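You operate a simulated robot arm through the tools that you are given. There is no shell and no other tool.

You are at the controls of a simulated robot arm. One attempt, no reset.

## Task
Put things in order on the right end of the grading table. At the end: the grey spool stands on top of the blue bearing; the gold brass weight from the right end of the grading table stands on top of the red tape roll; the white bulb from the right end of the grading table is in the black tray; the grey weight from the right end of the grading table is on the yellow box (marked "BELTING"); whatever was shut is shut again. Leave all else as you found it, and nothing knocked over.
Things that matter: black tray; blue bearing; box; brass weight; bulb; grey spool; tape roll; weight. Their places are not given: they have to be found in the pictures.

The check looks at the end state, three seconds after you hand in, the way a careful person would. Anything else that was tipped, shoved, dropped, spilled or broken makes it a failure.

## Robot
A 6-joint arm with a two-finger parallel gripper, fixed in place. Base frame: the origin is at the foot of the arm, x ahead of it, y to its left, z up; the work surface is at about z = 900. Units: mm, degrees, N and s.
With the tool pointing down near the work surface it reaches from about 360 to 760 mm from the base axis. Its first joint turns from -66.0 to 66.0 degrees. Payload 2.45 kg.
The tool frame sits at the grasp point between the pads (the TCP): z along the fingers, y along the line on which they close. The tips reach 24 mm beyond it. The gripper opens to 68 mm. The fingers are 17 mm wide and 10 mm thick; the gripper's body (40 by 70 mm) begins 41 mm behind the TCP.
Orientation is that of the tool frame in the base frame, as a unit quaternion [w, x, y, z]. With the fingers straight down and closing along the base's y, the tool's x points along the base's -x, its y along +y and its z along -z.

## Interface
- The arm moves only by the tool arm_command. Its argument "increments" is a list of rows, each a list of 3 entries, a list of its own where there are three numbers: the opening, from 0 (shut) to 1 (fully open), then the shift along the base's x, y, z in mm, then the turn, a rotation vector about the base's x, y, z in degrees. In form: [[claw, [x, y, z], [rx, ry, rz]], ...]. A call has 1 to 20 rows; each row shifts and turns the commanded pose from where the row before left it. Each row takes 0.2 s and may step no farther than 50 mm and 8.6 degrees from the row before; otherwise, or with a gripper value out of range, the whole call is refused. Where a pose cannot be reached the arm comes as near as it can. A force on the tool above 40 N (or 10 N above the force at the start of the call, whichever is more), or a blocked arm, ends the call early, and 0.2 s more pass. The fingers move at their own pace (about 108 mm/s each) and stop on an object; they squeeze with about 41 N. The grip force told is the motor's: it shows also when the fingers shut on nothing. Time passes only in rows, and 0.2 s behind the last, so rows that do not move let the fingers close. The reply holds the time, the measured pose of the TCP, the force on the tool along the base axes, the opening and the grip force, in the units named above and with some noise, with the torque about the TCP (base axes, N m) and any sound that the robot's microphone picked up.
- Cameras (640 x 400 px; columns grow to the right, rows downward): "scene" is fixed at [171.8, 412.8, 1472.6]; the picture's right is [-0.73, -0.68, 0.00], its down [-0.34, 0.37, -0.87] and it looks along [0.59, -0.63, -0.50] (base axes); focal length 371 px, centre (320, 200). "wrist" rides on the gripper at [84, 11, -75] in the tool frame; the picture's right is [-0.13, 0.99, 0.00], its down [-0.60, -0.08, -0.79] and it looks along [-0.79, -0.10, 0.61] (tool axes); focal length 251 px, centre (320, 200).
- grab_frame(camera): a new picture of that camera. It takes no simulated time.
- pixel_to_xyz(camera, pixels): for up to 12 pixels [column, row] of the newest picture of that camera ("zoom" is the newest enlarged one), the place [x, y, z] in the base frame of the surface seen there, good to about 3 mm. It takes no simulated time.
- enlarge(camera, box): a new picture of the part [left, top, right, bottom] of that camera's present view, enlarged. It takes no simulated time.
- job_done(): hands the job in; it is judged then, once.

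Leave the gripper open and the arm clear of the work at the hand-in unless told otherwise.

The tools are called after "Request:" as name(argument=value, ...) on one line, values as JSON. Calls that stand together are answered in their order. arm_command: Moves the arm, as the interface text tells. Its arguments: {"type":"object","properties":{"increments":{"type":"array"}},"required":["increments"]} The other tools are called the same way: grab_frame (camera) takes a picture; pixel_to_xyz (camera, pixels) gives the place of the surface under pixels of a picture; enlarge (camera, box) takes an enlarged picture of a part of a camera's view; job_done () hands the job in.

At the start:

```text
time_s: 0.0
ee_pos: [471.8, -81.4, 1210.1]
tcp_rot: [0.001, 0.001, 1.0, 0.0]
ft_force: [-0.9, -0.4, 0.3]
wrist_torque: [-0.02, -0.02, 0.02]
grip_width: 68.0
gripper_force: 0.1
```

scene: 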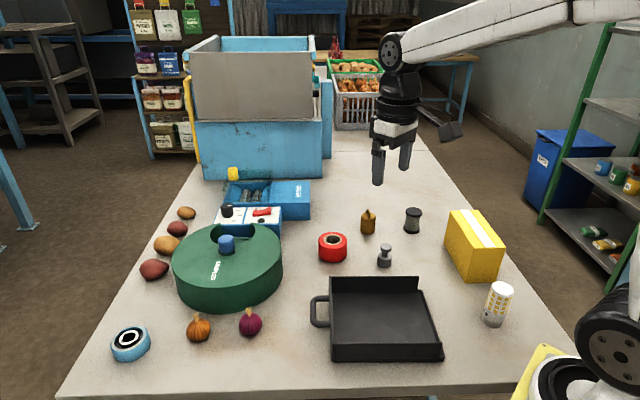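
wrist: 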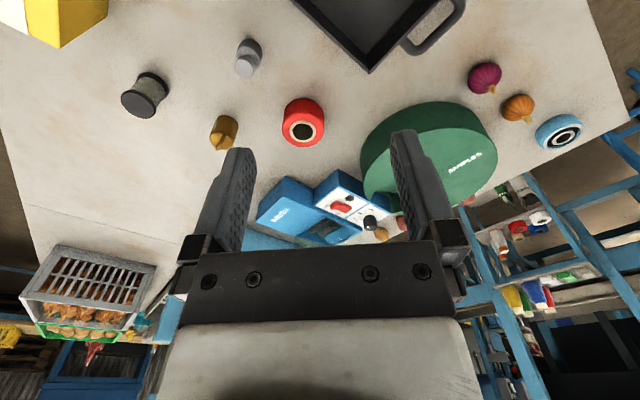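

I see the table with the tray, yellow box, gold weight, grey weight, spool, tape roll and the blue bearing at (130,343). I don't see the bulb yet. I'll enlarge several parts to find it.

Request:
enlarge(camera="scene", box=[130, 150, 330, 275])

Request:
enlarge(camera="scene", box=[310, 190, 530, 330])

Request:
enlarge(camera="scene", box=[90, 210, 330, 370])

Request:
enlarge(camera="scene", box=[180, 20, 350, 190])

```text
3.20 times, centred on (230, 212) of scene
```

zoom: 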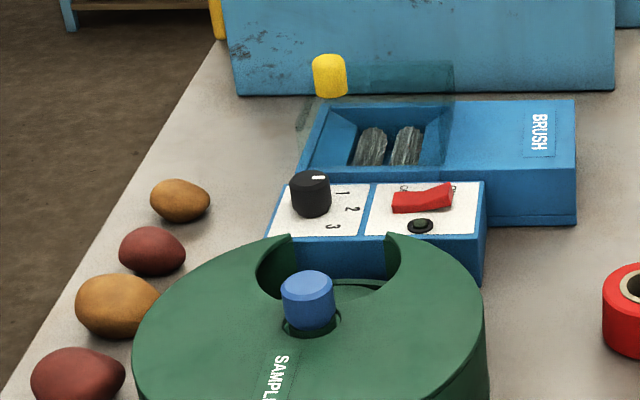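

```text
2.86 times, centred on (420, 260) of scene
```

zoom: 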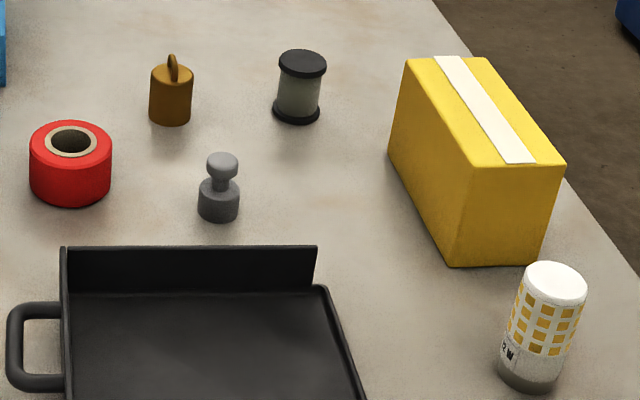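

```text
2.50 times, centred on (210, 290) of scene
```

zoom: 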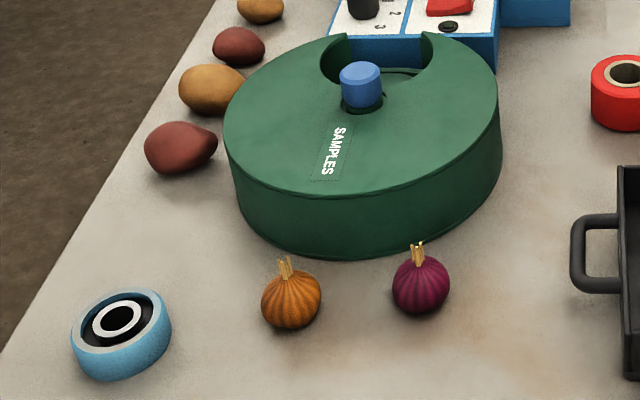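

```text
2.35 times, centred on (265, 105) of scene
```

zoom: 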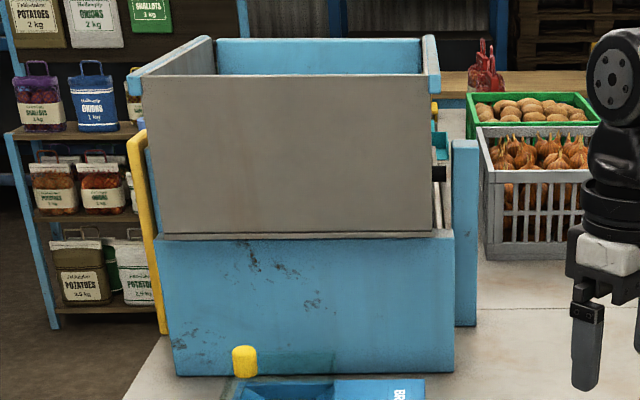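

The white bulb is the corn-type LED lamp at (498,303), standing on its grey base. Next I'll measure the places of everything from the scene picture.

Request:
grab_frame(camera="scene")

Request:
pixel_to_xyz(camera="scene", pixels=[[130, 338], [115, 343], [145, 330], [127, 356], [413, 211], [412, 228], [368, 213], [368, 231], [384, 248], [384, 263], [333, 239], [333, 257]])

Request:
pixel_to_xyz(camera="scene", pixels=[[503, 288], [493, 322], [455, 212], [478, 211], [472, 249], [503, 246], [470, 280], [380, 320], [335, 355], [438, 355], [332, 280], [418, 280]])

Request:
enlarge(camera="scene", box=[90, 310, 180, 370])

Request:
enlarge(camera="scene", box=[300, 260, 540, 400])

```text
taken
```

scene: 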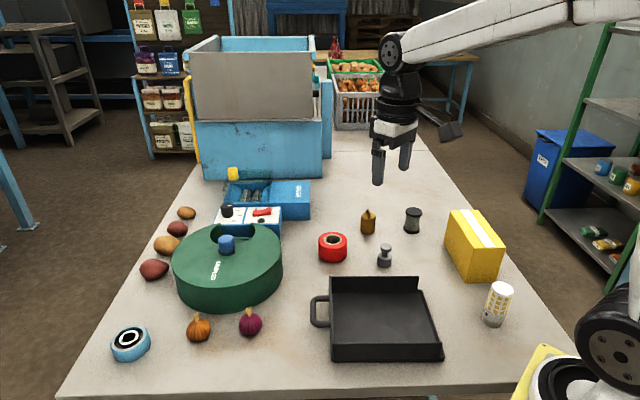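

```text
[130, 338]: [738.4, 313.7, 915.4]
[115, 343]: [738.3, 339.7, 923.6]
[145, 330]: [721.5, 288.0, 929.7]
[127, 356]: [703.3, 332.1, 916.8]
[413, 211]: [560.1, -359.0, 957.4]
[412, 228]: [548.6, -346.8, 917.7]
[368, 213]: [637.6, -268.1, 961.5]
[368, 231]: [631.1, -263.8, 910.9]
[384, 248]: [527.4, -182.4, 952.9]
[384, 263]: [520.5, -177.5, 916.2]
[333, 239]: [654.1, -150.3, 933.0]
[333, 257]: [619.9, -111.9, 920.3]
```

```text
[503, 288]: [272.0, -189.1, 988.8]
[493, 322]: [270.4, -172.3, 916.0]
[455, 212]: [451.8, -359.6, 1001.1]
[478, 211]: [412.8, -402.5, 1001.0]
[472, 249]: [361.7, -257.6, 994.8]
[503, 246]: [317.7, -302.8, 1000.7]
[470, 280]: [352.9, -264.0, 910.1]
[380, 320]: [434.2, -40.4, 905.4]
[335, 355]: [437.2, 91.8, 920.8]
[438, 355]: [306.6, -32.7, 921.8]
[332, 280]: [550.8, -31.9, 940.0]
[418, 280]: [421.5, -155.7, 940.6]
```

```text
6.67 times, centred on (135, 340) of scene
```

zoom: 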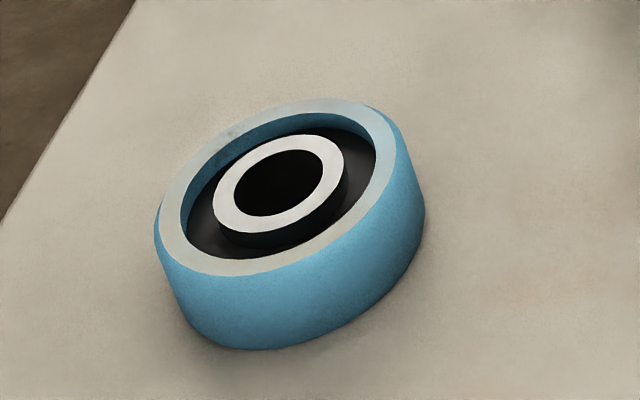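

```text
2.67 times, centred on (420, 330) of scene
```

zoom: 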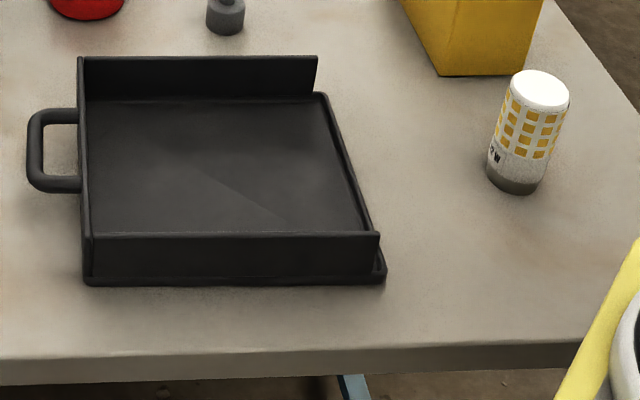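

The bearing looks like it lies flat and is seen off-axis, so I'll check with points on its rim in an enlargement. I'll take a second set on the inner ring.

Request:
enlarge(camera="scene", box=[90, 310, 180, 370])

Request:
pixel_to_xyz(camera="zoom", pixels=[[172, 220], [215, 265], [300, 252], [370, 205], [387, 140], [345, 106], [260, 120], [200, 165], [225, 210], [290, 220], [335, 160], [280, 180]])

Request:
pixel_to_xyz(camera="zoom", pixels=[[250, 345], [150, 320], [430, 215], [350, 160], [205, 215], [300, 145], [260, 225], [250, 310], [400, 240], [120, 200], [300, 60], [330, 400]])

```text
6.67 times, centred on (135, 340) of scene
```

zoom: 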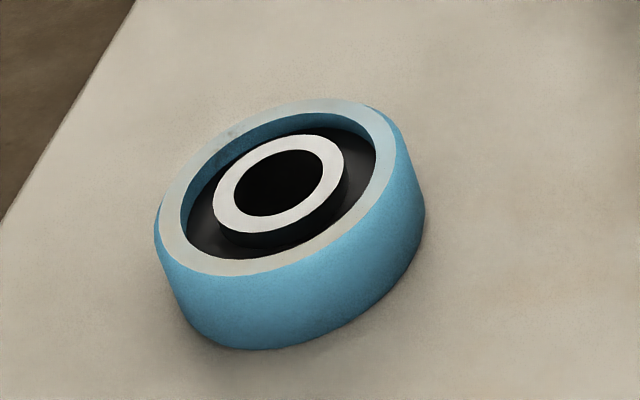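

```text
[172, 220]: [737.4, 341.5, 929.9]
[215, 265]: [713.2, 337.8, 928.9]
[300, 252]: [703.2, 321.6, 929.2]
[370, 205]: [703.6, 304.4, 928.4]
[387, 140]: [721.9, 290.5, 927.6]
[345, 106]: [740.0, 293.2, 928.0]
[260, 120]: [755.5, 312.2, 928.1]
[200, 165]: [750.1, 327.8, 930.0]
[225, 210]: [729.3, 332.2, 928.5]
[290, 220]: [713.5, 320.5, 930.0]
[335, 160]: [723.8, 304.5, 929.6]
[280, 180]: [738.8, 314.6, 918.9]
```

```text
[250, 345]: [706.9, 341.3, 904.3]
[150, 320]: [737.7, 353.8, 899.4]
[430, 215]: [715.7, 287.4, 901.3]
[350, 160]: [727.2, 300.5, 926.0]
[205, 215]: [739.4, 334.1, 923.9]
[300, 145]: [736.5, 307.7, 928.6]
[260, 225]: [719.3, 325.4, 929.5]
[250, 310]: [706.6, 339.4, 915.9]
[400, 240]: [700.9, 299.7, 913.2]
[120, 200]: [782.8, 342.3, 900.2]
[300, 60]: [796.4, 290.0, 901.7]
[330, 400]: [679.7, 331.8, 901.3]
```

The bearing lies flat, top at z≈929, centre about (728,316), which is 794 mm out and just past the straight-down reach. I'll need an outward tilt there. Next I'll measure the spool, the gold weight, the grey weight and the tape roll.

Request:
enlarge(camera="scene", box=[345, 195, 435, 250])

Request:
pixel_to_xyz(camera="zoom", pixels=[[160, 120], [140, 130], [185, 130], [160, 90], [165, 135], [140, 250], [165, 260], [190, 250], [165, 200], [165, 285], [138, 180], [190, 180]])

Request:
pixel_to_xyz(camera="zoom", pixels=[[485, 90], [430, 105], [540, 120], [480, 120], [485, 135], [490, 170], [480, 220], [420, 240], [475, 255], [530, 260], [470, 280], [495, 95]])

```text
7.11 times, centred on (390, 222) of scene
```

zoom: 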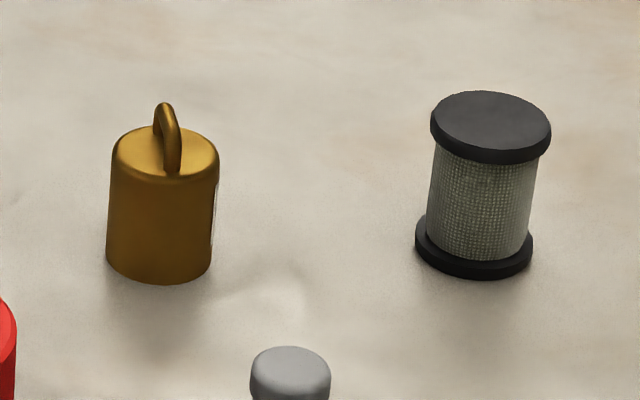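

```text
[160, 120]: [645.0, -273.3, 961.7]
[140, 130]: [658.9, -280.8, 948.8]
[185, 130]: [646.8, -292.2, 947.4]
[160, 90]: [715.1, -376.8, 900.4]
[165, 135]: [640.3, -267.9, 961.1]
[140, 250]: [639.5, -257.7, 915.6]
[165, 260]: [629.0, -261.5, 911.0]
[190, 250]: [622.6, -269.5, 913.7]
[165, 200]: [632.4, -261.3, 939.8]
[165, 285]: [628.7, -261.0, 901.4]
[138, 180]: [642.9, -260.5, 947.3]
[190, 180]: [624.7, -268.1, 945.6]
```

```text
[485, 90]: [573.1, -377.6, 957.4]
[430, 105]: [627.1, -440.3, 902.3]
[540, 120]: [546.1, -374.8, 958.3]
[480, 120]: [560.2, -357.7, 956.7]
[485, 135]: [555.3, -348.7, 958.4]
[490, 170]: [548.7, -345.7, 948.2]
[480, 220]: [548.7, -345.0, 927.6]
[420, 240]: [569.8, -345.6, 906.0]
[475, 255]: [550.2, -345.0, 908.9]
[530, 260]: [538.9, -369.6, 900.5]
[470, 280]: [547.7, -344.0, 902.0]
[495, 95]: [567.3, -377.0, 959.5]
```

The spool is ~44 mm wide and 58 tall, near (559,-363). The gold weight is ~39 mm wide with its shoulder at z≈948, near (637,-278). Next I'll measure the tape roll and grey weight.

Request:
enlarge(camera="scene", box=[310, 220, 410, 282])

Request:
pixel_to_xyz(camera="zoom", pixels=[[70, 110], [150, 150], [225, 110], [150, 75], [95, 140], [205, 140], [100, 85], [200, 85], [150, 115], [150, 200], [150, 262], [130, 145]])

Request:
pixel_to_xyz(camera="zoom", pixels=[[475, 165], [475, 190], [445, 180], [510, 180], [475, 210], [475, 235], [475, 250], [440, 250], [515, 250], [475, 285], [475, 308], [475, 172]])

```text
6.40 times, centred on (360, 251) of scene
```

zoom: 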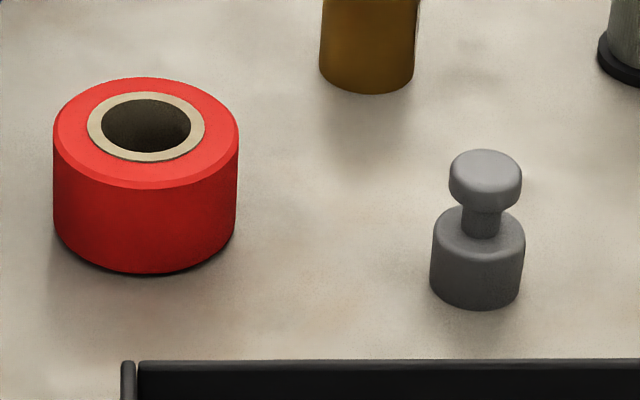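

```text
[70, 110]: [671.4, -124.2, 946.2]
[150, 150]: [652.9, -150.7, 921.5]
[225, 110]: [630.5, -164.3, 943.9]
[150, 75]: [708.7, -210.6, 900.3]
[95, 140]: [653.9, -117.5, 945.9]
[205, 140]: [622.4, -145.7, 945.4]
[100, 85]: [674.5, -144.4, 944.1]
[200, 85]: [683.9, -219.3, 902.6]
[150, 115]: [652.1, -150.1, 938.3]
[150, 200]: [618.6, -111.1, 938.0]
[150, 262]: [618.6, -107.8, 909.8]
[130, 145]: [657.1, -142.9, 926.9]
```

```text
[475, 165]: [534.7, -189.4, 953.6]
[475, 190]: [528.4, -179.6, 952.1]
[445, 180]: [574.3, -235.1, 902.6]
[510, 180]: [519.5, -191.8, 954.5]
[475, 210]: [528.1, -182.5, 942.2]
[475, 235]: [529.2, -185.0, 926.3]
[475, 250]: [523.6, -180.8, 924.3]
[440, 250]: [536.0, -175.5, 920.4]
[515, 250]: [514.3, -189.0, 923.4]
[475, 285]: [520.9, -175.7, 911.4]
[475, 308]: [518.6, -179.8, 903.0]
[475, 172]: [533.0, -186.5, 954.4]
```

The tape roll has a ⌀≈70 top at z≈945 with a hole of ⌀≈34, near (642,-138). The grey weight's body is ⌀≈34 at about (528,-191). Next I'll measure the bulb, tray and box.

Request:
enlarge(camera="scene", box=[440, 200, 540, 335])

Request:
pixel_to_xyz(camera="scene", pixels=[[501, 284], [501, 288], [490, 288], [511, 290], [497, 297], [496, 305], [494, 312], [492, 320], [491, 325], [484, 318], [502, 322], [500, 292]])

Request:
pixel_to_xyz(camera="scene", pixels=[[453, 211], [480, 209], [475, 250], [502, 247], [460, 230], [478, 230], [340, 300], [340, 340], [410, 300], [425, 335], [420, 285], [441, 343]])

```text
2.96 times, centred on (490, 268) of scene
```

zoom: 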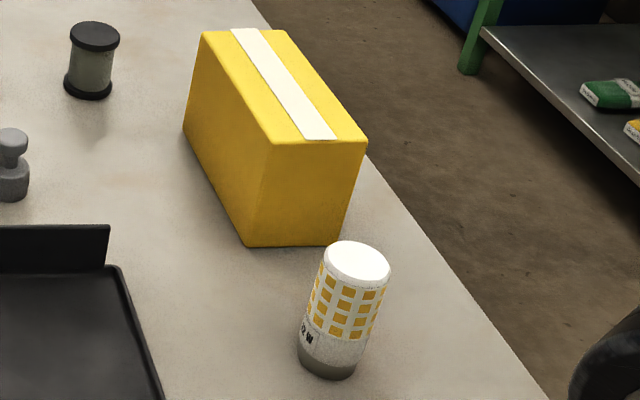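

```text
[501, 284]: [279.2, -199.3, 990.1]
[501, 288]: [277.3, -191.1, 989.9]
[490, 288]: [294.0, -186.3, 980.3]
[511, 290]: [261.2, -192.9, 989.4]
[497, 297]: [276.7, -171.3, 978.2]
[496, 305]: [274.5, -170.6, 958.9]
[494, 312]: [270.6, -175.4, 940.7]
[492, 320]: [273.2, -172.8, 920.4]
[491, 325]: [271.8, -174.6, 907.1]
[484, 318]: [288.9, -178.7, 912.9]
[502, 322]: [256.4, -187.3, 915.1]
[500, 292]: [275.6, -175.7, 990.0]
```

```text
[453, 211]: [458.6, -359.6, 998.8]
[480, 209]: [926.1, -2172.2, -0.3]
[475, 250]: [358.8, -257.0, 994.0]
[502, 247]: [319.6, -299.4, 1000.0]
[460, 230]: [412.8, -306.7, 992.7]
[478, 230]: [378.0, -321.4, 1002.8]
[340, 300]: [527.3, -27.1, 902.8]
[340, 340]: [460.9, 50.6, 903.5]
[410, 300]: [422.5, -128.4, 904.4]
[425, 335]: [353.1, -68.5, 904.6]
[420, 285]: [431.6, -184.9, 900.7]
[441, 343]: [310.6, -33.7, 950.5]
```

The bulb is ~40 mm wide, 90 tall, centred near (278,-191), top at z≈990, about 337 mm out. The tray floor is centred near (441,-43) at z≈904. I'll do the bulb first and swing over to it, high up, turning the tool so that it faces radially.

Request:
arm_command(increments=[[1, [-28.6, -20.8, -13.3], [0, 0, -5.75]], [1, [-28.6, -20.8, -13.3], [0, 0, -5.75]], [1, [-28.6, -20.8, -13.3], [0, 0, -5.75]], [1, [-28.6, -20.8, -13.3], [0, 0, -5.75]], [1, [-28.6, -20.8, -13.3], [0, 0, -5.75]], [1, [-28.6, -20.8, -13.3], [0, 0, -5.75]], [1, [0, 0, 0], [0, 0, 0]]])

Request:
grab_frame(camera="wrist")

Request:
grab_frame(camera="scene")

```text
time_s: 1.6
ee_pos: [300.7, -204.2, 1132.8]
tcp_rot: [-0.001, 0.297, 0.955, 0.0]
ft_force: [0.1, 0.2, -0.2]
wrist_torque: [-0.03, 0.01, -0.05]
grip_width: 68.1
gripper_force: 0.1
```

```text
taken
```

wrist: 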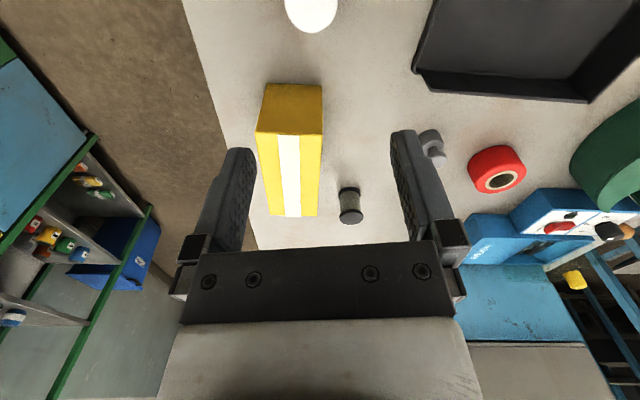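

```text
taken
```

scene: 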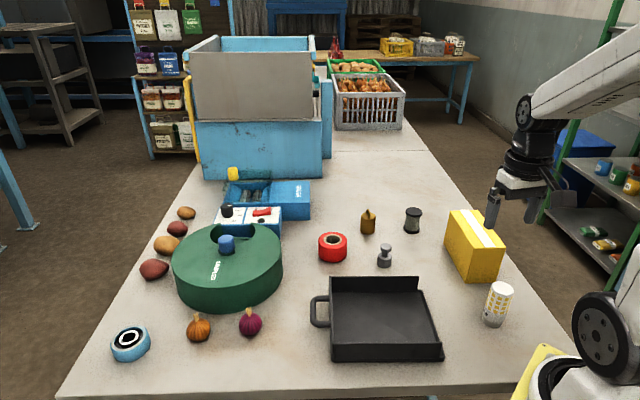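

I reached (301,-204,1133). The bulb shows at the top of the wrist view, at (310,10), below and inward. I'll move inward to over the bulb and go down to z≈1040, with tips at 1016, clear above its top at 990.

Request:
arm_command(increments=[[1, [-11, 7.5, -20], [0, 0, 0]], [1, [-11, 7.5, -20], [0, 0, 0]], [1, [0, 0, -25], [0, 0, 0]], [1, [0, 0, -25], [0, 0, 0]], [1, [0, 0, 0], [0, 0, 0]]])

Request:
grab_frame(camera="wrist")

Request:
grab_frame(camera="scene")

```text
time_s: 2.8
ee_pos: [277.2, -192.4, 1041.9]
tcp_rot: [0.0, 0.297, 0.955, 0.0]
ft_force: [-0.6, 0.0, 0.1]
wrist_torque: [0.01, 0.01, 0.01]
grip_width: 68.1
gripper_force: 0.0
```

```text
taken
```

wrist: 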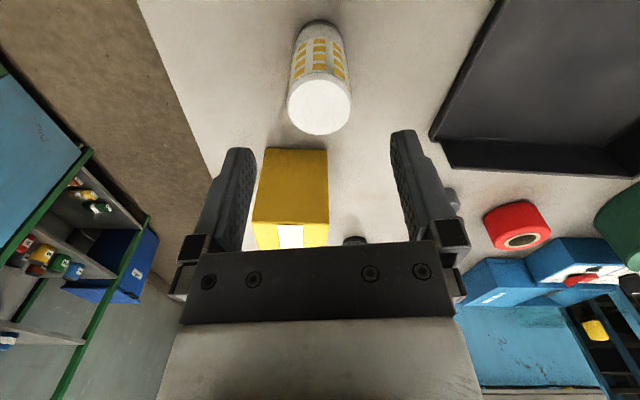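

```text
taken
```

scene: 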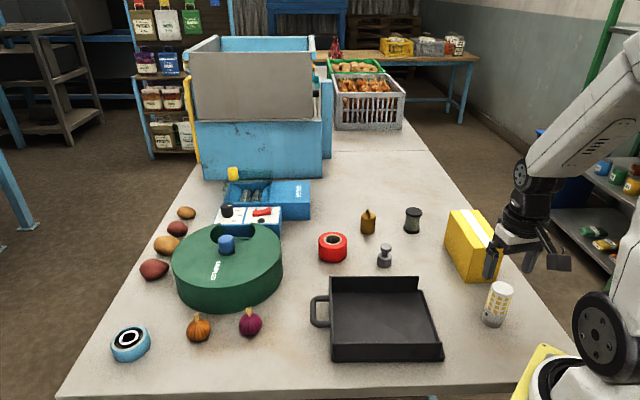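

The pose is reached and the bulb's white top is at (319,104) in the wrist picture. I'll measure its top rim to centre the fingers.

Request:
pixel_to_xyz(camera="wrist", pixels=[[319, 104], [292, 104], [346, 104], [319, 82], [319, 127], [300, 88], [338, 88], [300, 122], [338, 122], [320, 60]])

Request:
enlarge(camera="wrist", box=[200, 0, 440, 200])

```text
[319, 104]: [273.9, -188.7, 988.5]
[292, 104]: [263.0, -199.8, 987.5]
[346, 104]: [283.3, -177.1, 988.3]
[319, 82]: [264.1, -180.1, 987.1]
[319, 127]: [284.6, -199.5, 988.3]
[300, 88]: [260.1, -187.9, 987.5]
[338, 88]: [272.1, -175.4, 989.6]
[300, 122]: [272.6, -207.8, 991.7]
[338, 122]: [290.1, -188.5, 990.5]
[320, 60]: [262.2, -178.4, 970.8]
```

```text
2.00 times, centred on (320, 100) of wrist
```

zoom: 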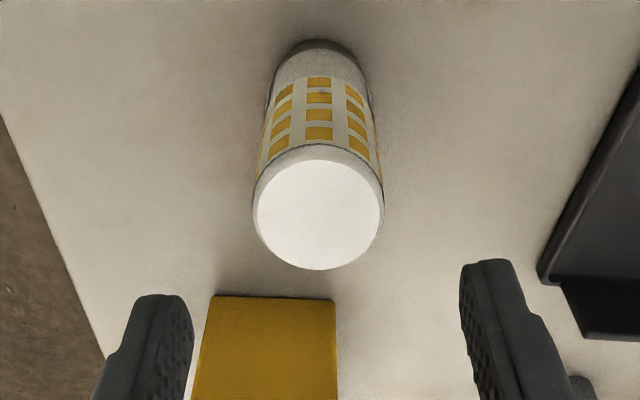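

The bulb's top centre comes out at about (274,-189.5), so I shift by (-4,+2) and go straight down to z≈962. There I'll close on its upper body.

Request:
arm_command(increments=[[1, [-4.2, 1.7, -10], [0, 0, 0]], [1, [0, 0, -24], [0, 0, 0]], [1, [0, 0, -24], [0, 0, 0]], [1, [0, 0, -20], [0, 0, 0]], [1, [0, 0, 0], [0, 0, 0]]])

Request:
grab_frame(camera="wrist")

Request:
enlarge(camera="scene", box=[420, 180, 580, 340])

```text
time_s: 4.0
ee_pos: [274.4, -192.2, 963.9]
tcp_rot: [0.0, 0.297, 0.955, 0.0]
ft_force: [-0.1, 0.0, 0.6]
wrist_torque: [0.0, 0.01, 0.02]
grip_width: 68.1
gripper_force: 0.0
```

```text
taken
```

wrist: 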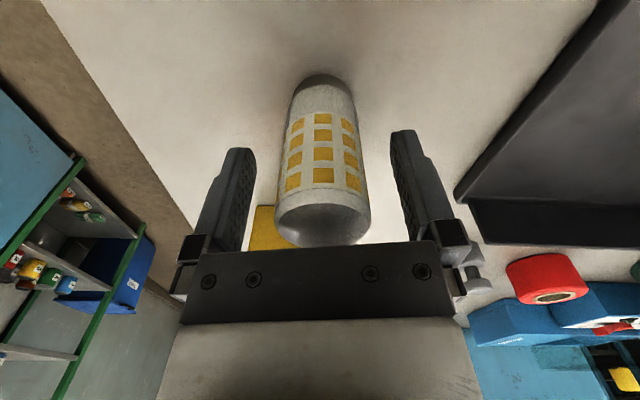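

```text
2.50 times, centred on (500, 260) of scene
```

zoom: 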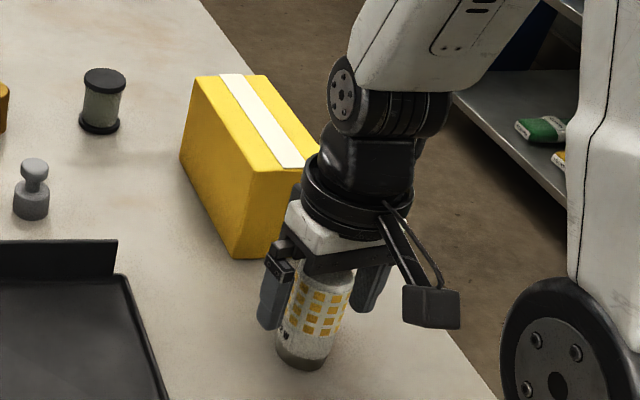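

The bulb stands between the fingers. I'll close the gripper on it without moving the arm.

Request:
arm_command(increments=[[0, [0, 0, 0], [0, 0, 0]], [0, [0, 0, 0], [0, 0, 0]], [0, [0, 0, 0], [0, 0, 0]]])

Request:
grab_frame(camera="wrist")

```text
time_s: 4.8
ee_pos: [275.3, -192.2, 964.0]
tcp_rot: [0.001, 0.297, 0.955, 0.0]
ft_force: [0.8, -0.1, 0.1]
wrist_torque: [-0.01, 0.0, 0.0]
grip_width: 37.0
gripper_force: 41.1
```

```text
taken
```

wrist: 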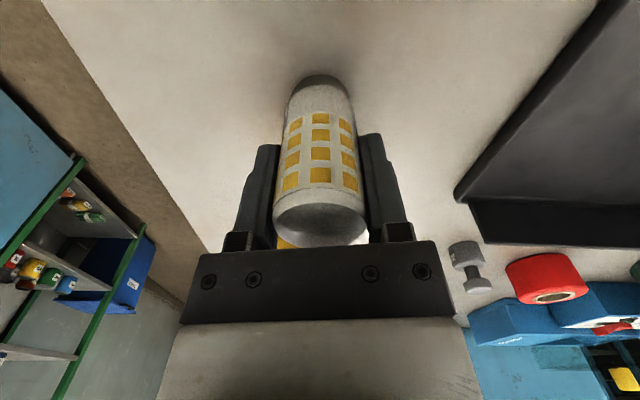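

The grip holds at 37 mm. I'll lift 85 mm and carry the bulb over the middle of the tray at about (441,-43), still high.

Request:
arm_command(increments=[[0, [0, 0, 25], [0, 0, 0]], [0, [0, 0, 30], [0, 0, 0]], [0, [0, 0, 30], [0, 0, 0]], [0, [27.8, 24.4, 0], [0, 0, 0]], [0, [27.8, 24.4, 0], [0, 0, 0]], [0, [27.8, 24.4, 0], [0, 0, 0]], [0, [27.8, 24.4, 0], [0, 0, 0]], [0, [27.8, 24.4, 0], [0, 0, 0]], [0, [27.8, 24.4, 0], [0, 0, 0]], [0, [0, 0, 0], [0, 0, 0]]])

Request:
grab_frame(camera="wrist")

Request:
grab_frame(camera="scene")

```text
time_s: 7.0
ee_pos: [440.7, -44.7, 1050.0]
tcp_rot: [0.001, 0.297, 0.955, 0.0]
ft_force: [0.8, -0.1, -1.0]
wrist_torque: [0.0, -0.01, 0.0]
grip_width: 37.1
gripper_force: 41.0
```

```text
taken
```

wrist: 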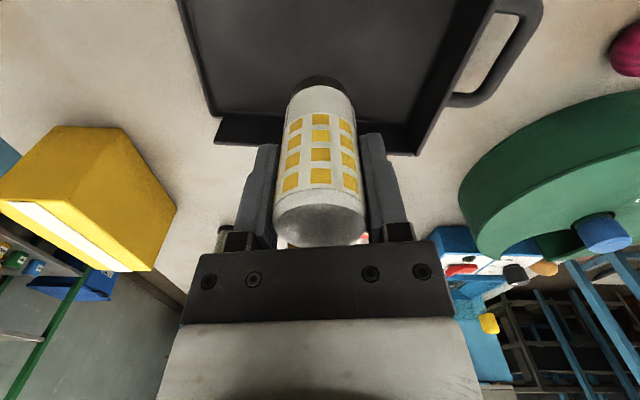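

```text
taken
```

scene: 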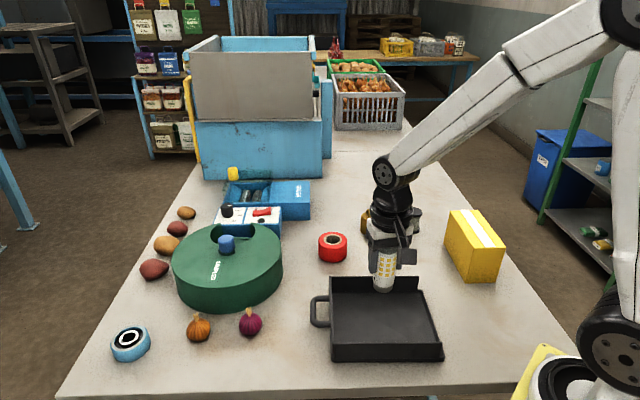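

The bulb hangs over the tray's middle. I'll lower it by 74 mm, then feel for the floor in small steps.

Request:
arm_command(increments=[[0, [0, 0, -25], [0, 0, 0]], [0, [0, 0, -25], [0, 0, 0]], [0, [0, 0, -18], [0, 0, 0]], [0, [0, 0, -6], [0, 0, 0]], [0, [0, 0, 0], [0, 0, 0]]])

Request:
arm_command(increments=[[0, [0, 0, -1.5], [0, 0, 0]], [0, [0, 0, -1.5], [0, 0, 0]], [0, [0, 0, 0], [0, 0, 0]]])

Request:
enlarge(camera="scene", box=[300, 200, 460, 370])

```text
time_s: 8.2
ee_pos: [439.8, -45.1, 974.6]
tcp_rot: [0.0, 0.297, 0.955, 0.0]
ft_force: [0.4, -0.6, 0.3]
wrist_torque: [0.04, 0.04, 0.0]
grip_width: 37.0
gripper_force: 41.3
```

```text
time_s: 9.0
ee_pos: [440.4, -44.1, 971.4]
tcp_rot: [0.0, 0.296, 0.955, -0.001]
ft_force: [-0.5, 0.3, -0.4]
wrist_torque: [0.01, -0.01, 0.0]
grip_width: 37.0
gripper_force: 40.8
```

```text
2.35 times, centred on (380, 285) of scene
```

zoom: 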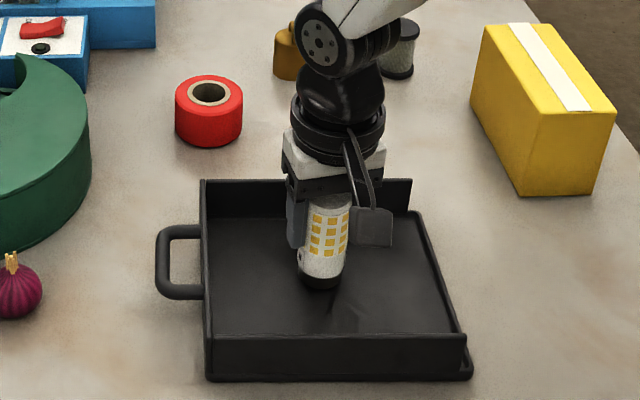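

There is no contact yet. I'll continue down in 1 mm steps.

Request:
arm_command(increments=[[0, [0, 0, -1], [0, 0, 0]], [0, [0, 0, -1], [0, 0, 0]], [0, [0, 0, 0], [0, 0, 0]]])

Request:
arm_command(increments=[[0, [0, 0, -1], [0, 0, 0]], [0, [0, 0, 0], [0, 0, 0]]])

Request:
arm_command(increments=[[0, [0, 0, -1], [0, 0, 0]], [0, [0, 0, 0], [0, 0, 0]]])

```text
time_s: 9.8
ee_pos: [440.7, -43.9, 969.6]
tcp_rot: [0.0, 0.297, 0.955, 0.0]
ft_force: [-0.8, -0.7, -0.1]
wrist_torque: [-0.01, -0.03, 0.0]
grip_width: 36.9
gripper_force: 41.1
```

```text
time_s: 10.4
ee_pos: [441.0, -44.5, 968.7]
tcp_rot: [0.0, 0.297, 0.955, -0.001]
ft_force: [-0.3, 0.1, -0.2]
wrist_torque: [0.0, 0.03, 0.0]
grip_width: 37.3
gripper_force: 40.7
```

```text
time_s: 11.0
ee_pos: [441.3, -43.7, 968.5]
tcp_rot: [0.001, 0.297, 0.955, 0.0]
ft_force: [0.7, -0.8, -0.2]
wrist_torque: [0.0, 0.04, -0.02]
grip_width: 37.3
gripper_force: 40.7
```

The last step moved less than commanded, so contact may be near. I'll take one more mm.

Request:
arm_command(increments=[[0, [0, 0, -1], [0, 0, 0]], [0, [0, 0, 0], [0, 0, 0]], [0, [0, 0, 0], [0, 0, 0]]])

Request:
enlarge(camera="scene", box=[340, 230, 430, 320])

```text
time_s: 11.8
ee_pos: [441.5, -44.9, 967.3]
tcp_rot: [0.001, 0.297, 0.955, 0.0]
ft_force: [-2.2, 1.7, 18.2]
wrist_torque: [0.12, 0.17, -0.04]
grip_width: 37.3
gripper_force: 41.4
```

```text
4.44 times, centred on (385, 275) of scene
```

zoom: 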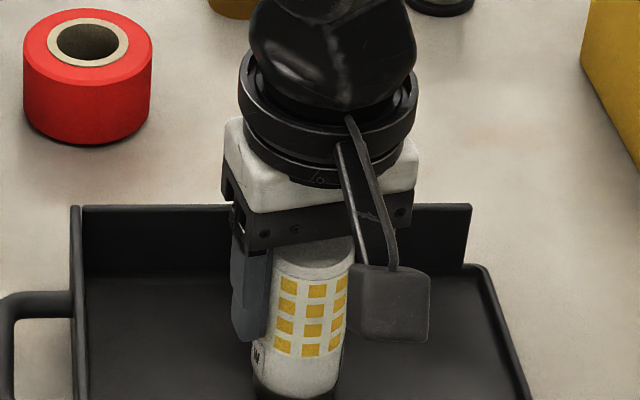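

I'm on the floor, with 18 N upward force. I'll ease 0.6 mm up, open, then rise straight up clear of the bulb.

Request:
arm_command(increments=[[0, [0, 0, 0.6], [0, 0, 0]], [0.6, [0, 0, 0], [0, 0, 0]], [1, [0, 0, 0], [0, 0, 0]], [1, [0, 0, 0], [0, 0, 0]], [1, [0, 0, 15], [0, 0, 0]], [1, [0, 0, 30], [0, 0, 0]], [1, [0, 0, 40], [0, 0, 0]], [1, [0, 0, 40], [0, 0, 0]], [1, [0, 0, 0], [0, 0, 0]]])

Request:
grab_frame(camera="wrist")

Request:
grab_frame(camera="scene")

```text
time_s: 13.8
ee_pos: [440.9, -44.8, 1090.8]
tcp_rot: [0.0, 0.297, 0.955, 0.001]
ft_force: [-0.1, 0.6, -0.6]
wrist_torque: [0.0, 0.0, -0.01]
grip_width: 68.0
gripper_force: 0.1
```

```text
taken
```

wrist: 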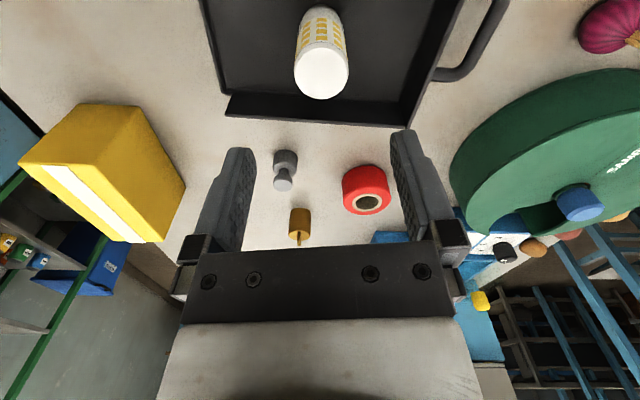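

```text
taken
```

scene: 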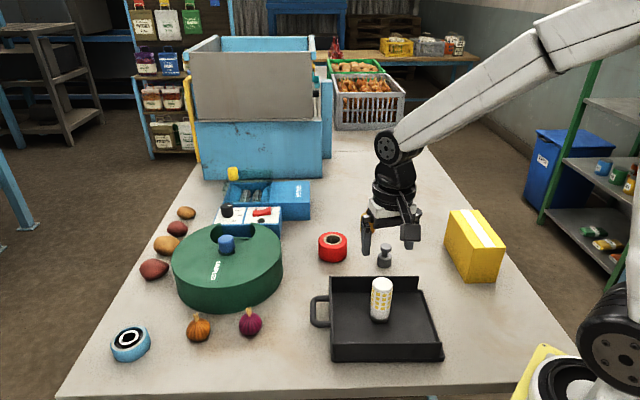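

The bulb stands upright in the tray. Next is the gold weight near (637,-278). I move above it at z≈1060, turning the yaw to the radial direction (-23.6°).

Request:
arm_command(increments=[[1, [24.5, -29.4, -3.75], [0, 0, 1.36]], [1, [24.5, -29.4, -3.75], [0, 0, 1.36]], [1, [24.5, -29.4, -3.75], [0, 0, 1.36]], [1, [24.5, -29.4, -3.75], [0, 0, 1.36]], [1, [24.5, -29.4, -3.75], [0, 0, 1.36]], [1, [24.5, -29.4, -3.75], [0, 0, 1.36]], [1, [24.5, -29.4, -3.75], [0, 0, 1.36]], [1, [24.5, -29.4, -3.75], [0, 0, 1.36]], [1, [0, 0, 0], [0, 0, 0]]])

Request:
grab_frame(camera="wrist")

Request:
enlarge(camera="wrist", box=[200, 20, 460, 220])

```text
time_s: 15.8
ee_pos: [635.9, -280.9, 1063.1]
tcp_rot: [0.0, 0.205, 0.979, -0.001]
ft_force: [-0.2, 0.2, 0.3]
wrist_torque: [0.0, 0.01, 0.01]
grip_width: 67.7
gripper_force: 0.0
```

```text
taken
```

wrist: 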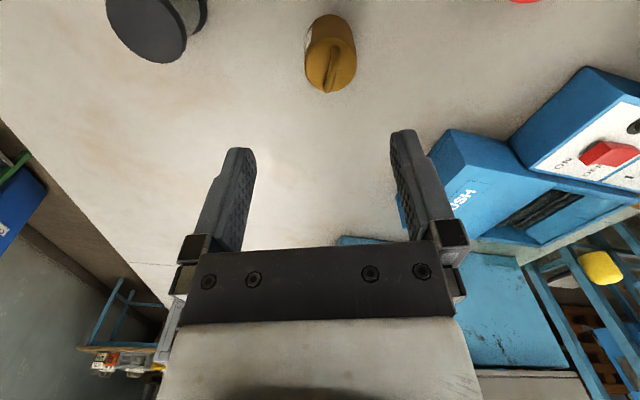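

```text
2.00 times, centred on (330, 120) of wrist
```

zoom: 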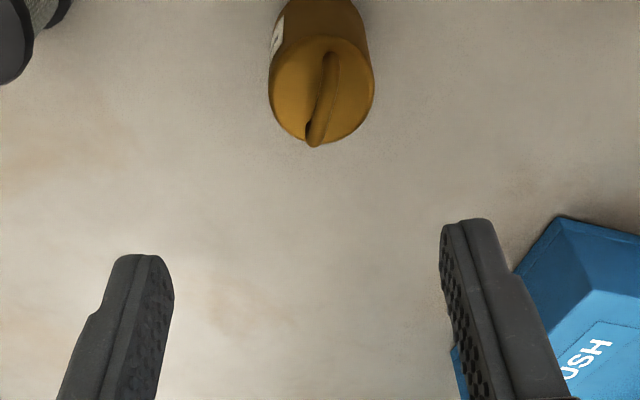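

The weight's top is at about (330,65) in the wrist view, with its loop standing roughly along the radial direction. I'll measure the top rim and loop.

Request:
pixel_to_xyz(camera="wrist", pixels=[[308, 65], [353, 65], [331, 66], [314, 50], [348, 50], [318, 84], [343, 84], [327, 90], [334, 48], [330, 75], [322, 65], [345, 70]])

Request:
enlarge(camera="wrist", box=[290, 0, 370, 110])

```text
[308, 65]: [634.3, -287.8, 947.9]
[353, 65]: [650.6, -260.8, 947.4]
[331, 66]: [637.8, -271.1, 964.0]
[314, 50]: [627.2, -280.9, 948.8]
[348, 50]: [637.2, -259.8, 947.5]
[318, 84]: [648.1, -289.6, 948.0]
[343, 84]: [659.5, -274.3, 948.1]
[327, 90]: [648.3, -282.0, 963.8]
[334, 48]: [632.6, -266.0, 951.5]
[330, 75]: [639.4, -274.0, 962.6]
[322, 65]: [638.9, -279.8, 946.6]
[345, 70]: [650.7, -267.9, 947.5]
```

```text
3.64 times, centred on (330, 55) of wrist
```

zoom: 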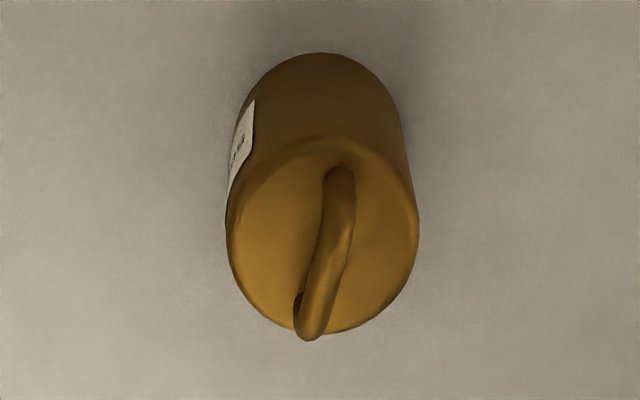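

The weight's centre comes out at (642,-275.5), loop top about 965. I shift (+5,+3) and go down to z≈936, with the palm at 977 above the loop, then close.

Request:
arm_command(increments=[[1, [5.2, 2.8, -20], [0, 0, 0]], [1, [0, 0, -30], [0, 0, 0]], [1, [0, 0, -30], [0, 0, 0]], [1, [0, 0, -25], [0, 0, 0]], [1, [0, 0, -20], [0, 0, 0]], [1, [0, 0, 0], [0, 0, 0]]])

Request:
grab_frame(camera="wrist")

Request:
enlarge(camera="scene", box=[310, 140, 450, 280])

```text
time_s: 17.2
ee_pos: [643.7, -275.6, 934.7]
tcp_rot: [0.001, 0.205, 0.979, -0.001]
ft_force: [-0.5, -0.7, 0.4]
wrist_torque: [0.0, 0.01, -0.04]
grip_width: 67.8
gripper_force: 0.1
```

```text
taken
```

wrist: 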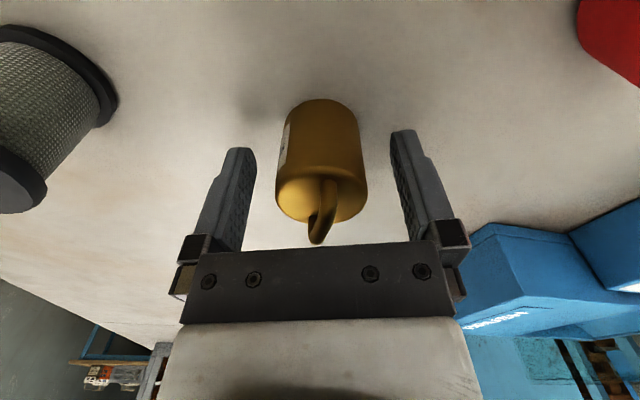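

```text
2.86 times, centred on (380, 210) of scene
```

zoom: 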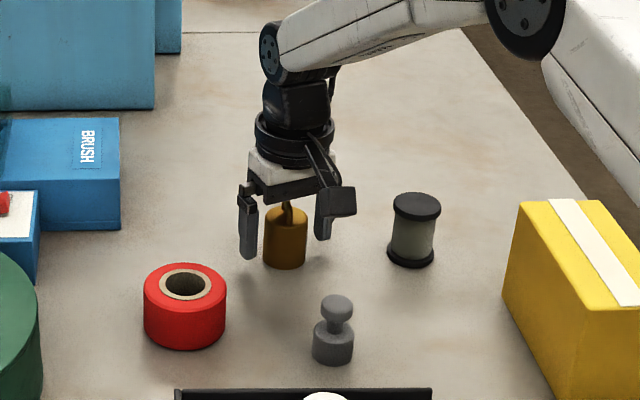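

The weight is centred between the fingers. I'll close on it.

Request:
arm_command(increments=[[0, [0, 0, 0], [0, 0, 0]], [0, [0, 0, 0], [0, 0, 0]], [0, [0, 0, 0], [0, 0, 0]]])

Request:
arm_command(increments=[[0, [0, 0, 10], [0, 0, 0]], [0, [0, 0, 30], [0, 0, 0]], [0, [0, 0, 40], [0, 0, 0]], [0, [0, 0, 20], [0, 0, 0]], [0, [0, 0, 0], [0, 0, 0]]])

Request:
grab_frame(camera="wrist")

```text
time_s: 18.0
ee_pos: [643.6, -276.5, 935.4]
tcp_rot: [0.0, 0.205, 0.979, 0.0]
ft_force: [1.5, 0.7, -0.9]
wrist_torque: [-0.01, -0.01, 0.0]
grip_width: 39.6
gripper_force: 41.3
```

```text
time_s: 19.2
ee_pos: [640.2, -276.9, 1037.8]
tcp_rot: [0.0, 0.205, 0.979, 0.0]
ft_force: [-0.1, 0.3, -5.2]
wrist_torque: [-0.01, 0.0, -0.02]
grip_width: 39.6
gripper_force: 41.3
```

```text
taken
```

wrist: 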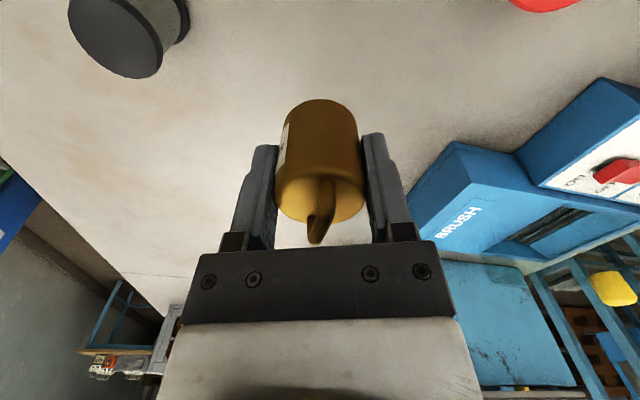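

Lifted cleanly, with about 0.53 kg on the tool. I carry it above the tape roll at about (642,-138) with its base near z 1000, and look there before lowering.

Request:
arm_command(increments=[[0, [0, 34.4, 0], [0, 0, 2.9]], [0, [0, 34.4, 0], [0, 0, 2.9]], [0, [0, 34.4, 0], [0, 0, 2.9]], [0, [0, 34.3, 0], [0, 0, 2.9]], [0, [0, 0, 0], [0, 0, 0]]])

Request:
grab_frame(camera="wrist")

Request:
enlarge(camera="wrist", box=[220, 0, 420, 160])

Request:
grab_frame(camera="scene")

```text
time_s: 20.4
ee_pos: [643.1, -138.6, 1035.9]
tcp_rot: [0.001, 0.105, 0.994, 0.0]
ft_force: [-0.2, 0.1, -5.1]
wrist_torque: [-0.02, 0.02, -0.02]
grip_width: 39.7
gripper_force: 41.2
```

```text
taken
```

wrist: 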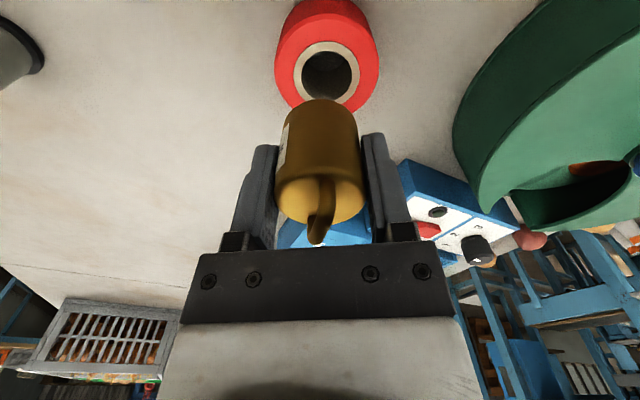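

```text
2.50 times, centred on (320, 80) of wrist
```

zoom: 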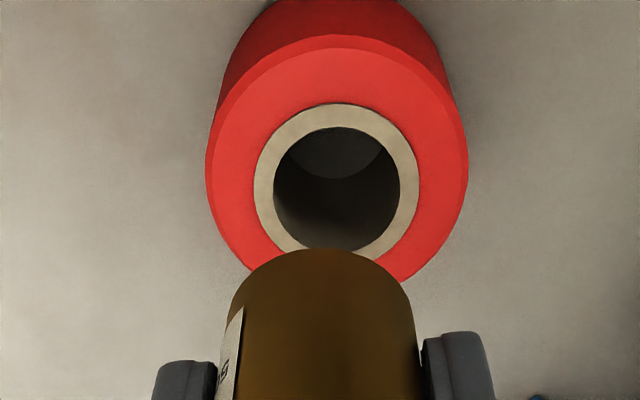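

```text
taken
```

scene: 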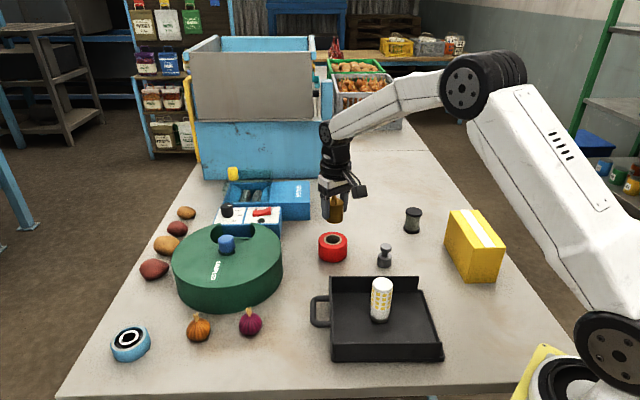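

I'll measure the cream core ring around the hole in this enlargement, to centre the weight.

Request:
enlarge(camera="wrist", box=[220, 0, 420, 160])

Request:
pixel_to_xyz(camera="zoom", pixels=[[265, 190], [409, 190], [338, 115], [287, 136], [390, 136], [276, 230], [399, 230], [225, 190], [448, 190], [338, 75], [250, 250], [425, 250]])

Request:
pixel_to_xyz(camera="wrist", pixels=[[300, 195], [340, 195], [320, 215], [285, 190], [355, 190], [306, 210], [345, 210]])

```text
2.50 times, centred on (320, 80) of wrist
```

zoom: 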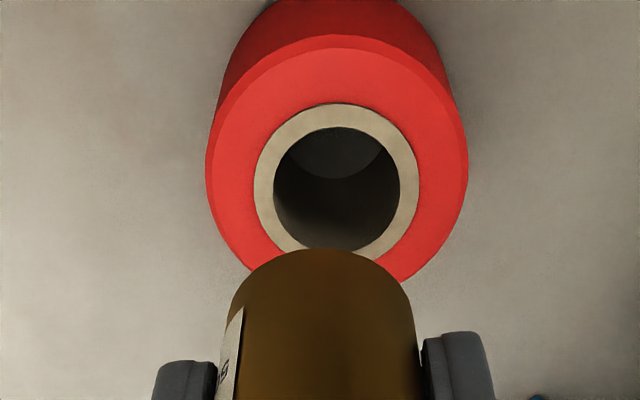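

```text
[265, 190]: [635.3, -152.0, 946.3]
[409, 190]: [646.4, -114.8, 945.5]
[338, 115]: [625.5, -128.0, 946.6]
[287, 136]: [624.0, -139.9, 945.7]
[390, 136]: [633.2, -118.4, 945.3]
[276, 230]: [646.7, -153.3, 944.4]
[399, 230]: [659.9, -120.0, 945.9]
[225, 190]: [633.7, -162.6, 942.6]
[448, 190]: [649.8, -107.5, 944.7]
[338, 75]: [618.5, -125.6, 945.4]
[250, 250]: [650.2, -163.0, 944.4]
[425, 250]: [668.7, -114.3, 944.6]
```

```text
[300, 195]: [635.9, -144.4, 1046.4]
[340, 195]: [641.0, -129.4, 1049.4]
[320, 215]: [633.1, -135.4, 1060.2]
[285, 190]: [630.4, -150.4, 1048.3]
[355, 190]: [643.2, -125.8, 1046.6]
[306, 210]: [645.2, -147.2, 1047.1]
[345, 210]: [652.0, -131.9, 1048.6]
```

The roll's centre is at (642,-134.3), top z≈945.5, while the held weight is centred near (642,-138.3). I shift +4 in y, lower by 49 mm, then step down gently to contact.

Request:
arm_command(increments=[[0, [0, 3.8, -10], [0, 0, 0]], [0, [0, 0, -20], [0, 0, 0]], [0, [0, 0, -15], [0, 0, 0]], [0, [0, 0, -4], [0, 0, 0]], [0, [0, 0, 0], [0, 0, 0]]])

Request:
grab_frame(camera="wrist")

Request:
enlarge(camera="scene", box=[290, 180, 380, 280])

```text
time_s: 21.6
ee_pos: [643.8, -134.7, 987.0]
tcp_rot: [0.0, 0.105, 0.994, 0.0]
ft_force: [-0.3, 0.1, -5.1]
wrist_torque: [0.02, -0.02, -0.02]
grip_width: 39.6
gripper_force: 40.4
```

```text
taken
```

wrist: 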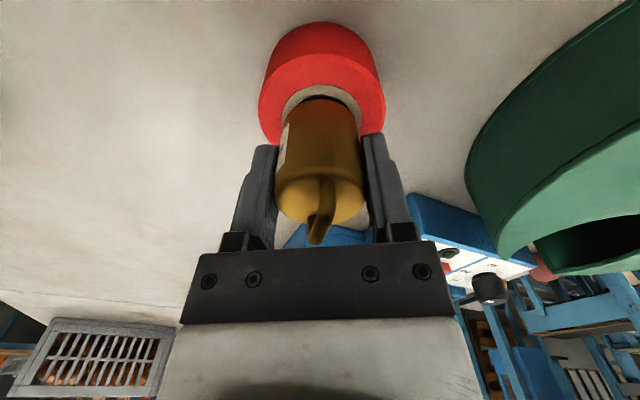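

```text
4.00 times, centred on (335, 230) of scene
```

zoom: 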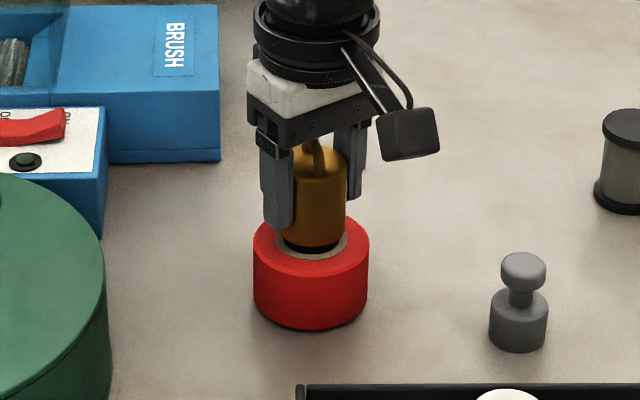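

The weight sits centred over the roll. I step down in small steps while watching the force, -5.1 N when free.

Request:
arm_command(increments=[[0, [0, 0, -2], [0, 0, 0]], [0, [0, 0, -1.5], [0, 0, 0]], [0, [0, 0, -1], [0, 0, 0]], [0, [0, 0, 0], [0, 0, 0]]])

Request:
arm_command(increments=[[0, [0, 0, -0.8], [0, 0, 0]], [0, [0, 0, 0], [0, 0, 0]]])

```text
time_s: 22.6
ee_pos: [641.7, -135.5, 982.7]
tcp_rot: [0.0, 0.105, 0.995, -0.001]
ft_force: [-0.8, -0.2, -5.0]
wrist_torque: [0.02, 0.05, -0.01]
grip_width: 39.6
gripper_force: 41.1
```

```text
time_s: 23.2
ee_pos: [642.0, -135.0, 982.0]
tcp_rot: [0.0, 0.105, 0.995, 0.0]
ft_force: [0.4, 0.3, -5.4]
wrist_torque: [-0.02, 0.01, 0.03]
grip_width: 39.5
gripper_force: 41.0
```

There is no contact yet. I'll continue in 0.8 mm steps.

Request:
arm_command(increments=[[0, [0, 0, -0.8], [0, 0, 0]], [0, [0, 0, 0], [0, 0, 0]]])

Request:
arm_command(increments=[[0, [0, 0, -0.5], [0, 0, 0]], [0, [0, 0, 0], [0, 0, 0]]])

```text
time_s: 23.8
ee_pos: [642.7, -135.4, 983.3]
tcp_rot: [0.0, 0.104, 0.995, 0.0]
ft_force: [-0.3, 0.3, -5.1]
wrist_torque: [0.0, 0.03, -0.02]
grip_width: 39.6
gripper_force: 41.2
```

```text
time_s: 24.4
ee_pos: [641.7, -135.6, 983.1]
tcp_rot: [0.001, 0.105, 0.994, -0.001]
ft_force: [-0.4, -0.5, -5.3]
wrist_torque: [-0.02, -0.01, 0.02]
grip_width: 39.9
gripper_force: 41.2
```

Request:
arm_command(increments=[[0, [0, 0, -0.6], [0, 0, 0]], [0, [0, 0, 0], [0, 0, 0]]])

Request:
arm_command(increments=[[0, [0, 0, -0.6], [0, 0, 0]], [0, [0, 0, 0], [0, 0, 0]]])

Request:
enlarge(camera="scene", box=[300, 200, 370, 275])

```text
time_s: 25.0
ee_pos: [642.3, -135.9, 980.7]
tcp_rot: [0.0, 0.104, 0.995, 0.0]
ft_force: [1.0, 0.2, -4.1]
wrist_torque: [0.02, -0.01, -0.02]
grip_width: 39.5
gripper_force: 41.4
```

```text
time_s: 25.6
ee_pos: [642.8, -135.1, 980.5]
tcp_rot: [0.001, 0.105, 0.994, 0.0]
ft_force: [-1.6, -0.9, -0.8]
wrist_torque: [0.04, 0.05, 0.0]
grip_width: 39.5
gripper_force: 40.6
```

```text
5.33 times, centred on (335, 238) of scene
```

zoom: 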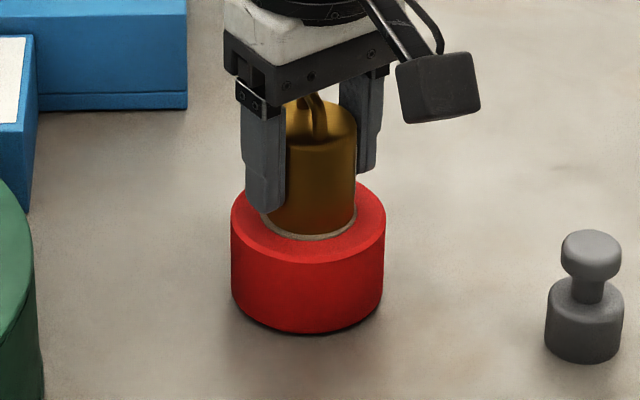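

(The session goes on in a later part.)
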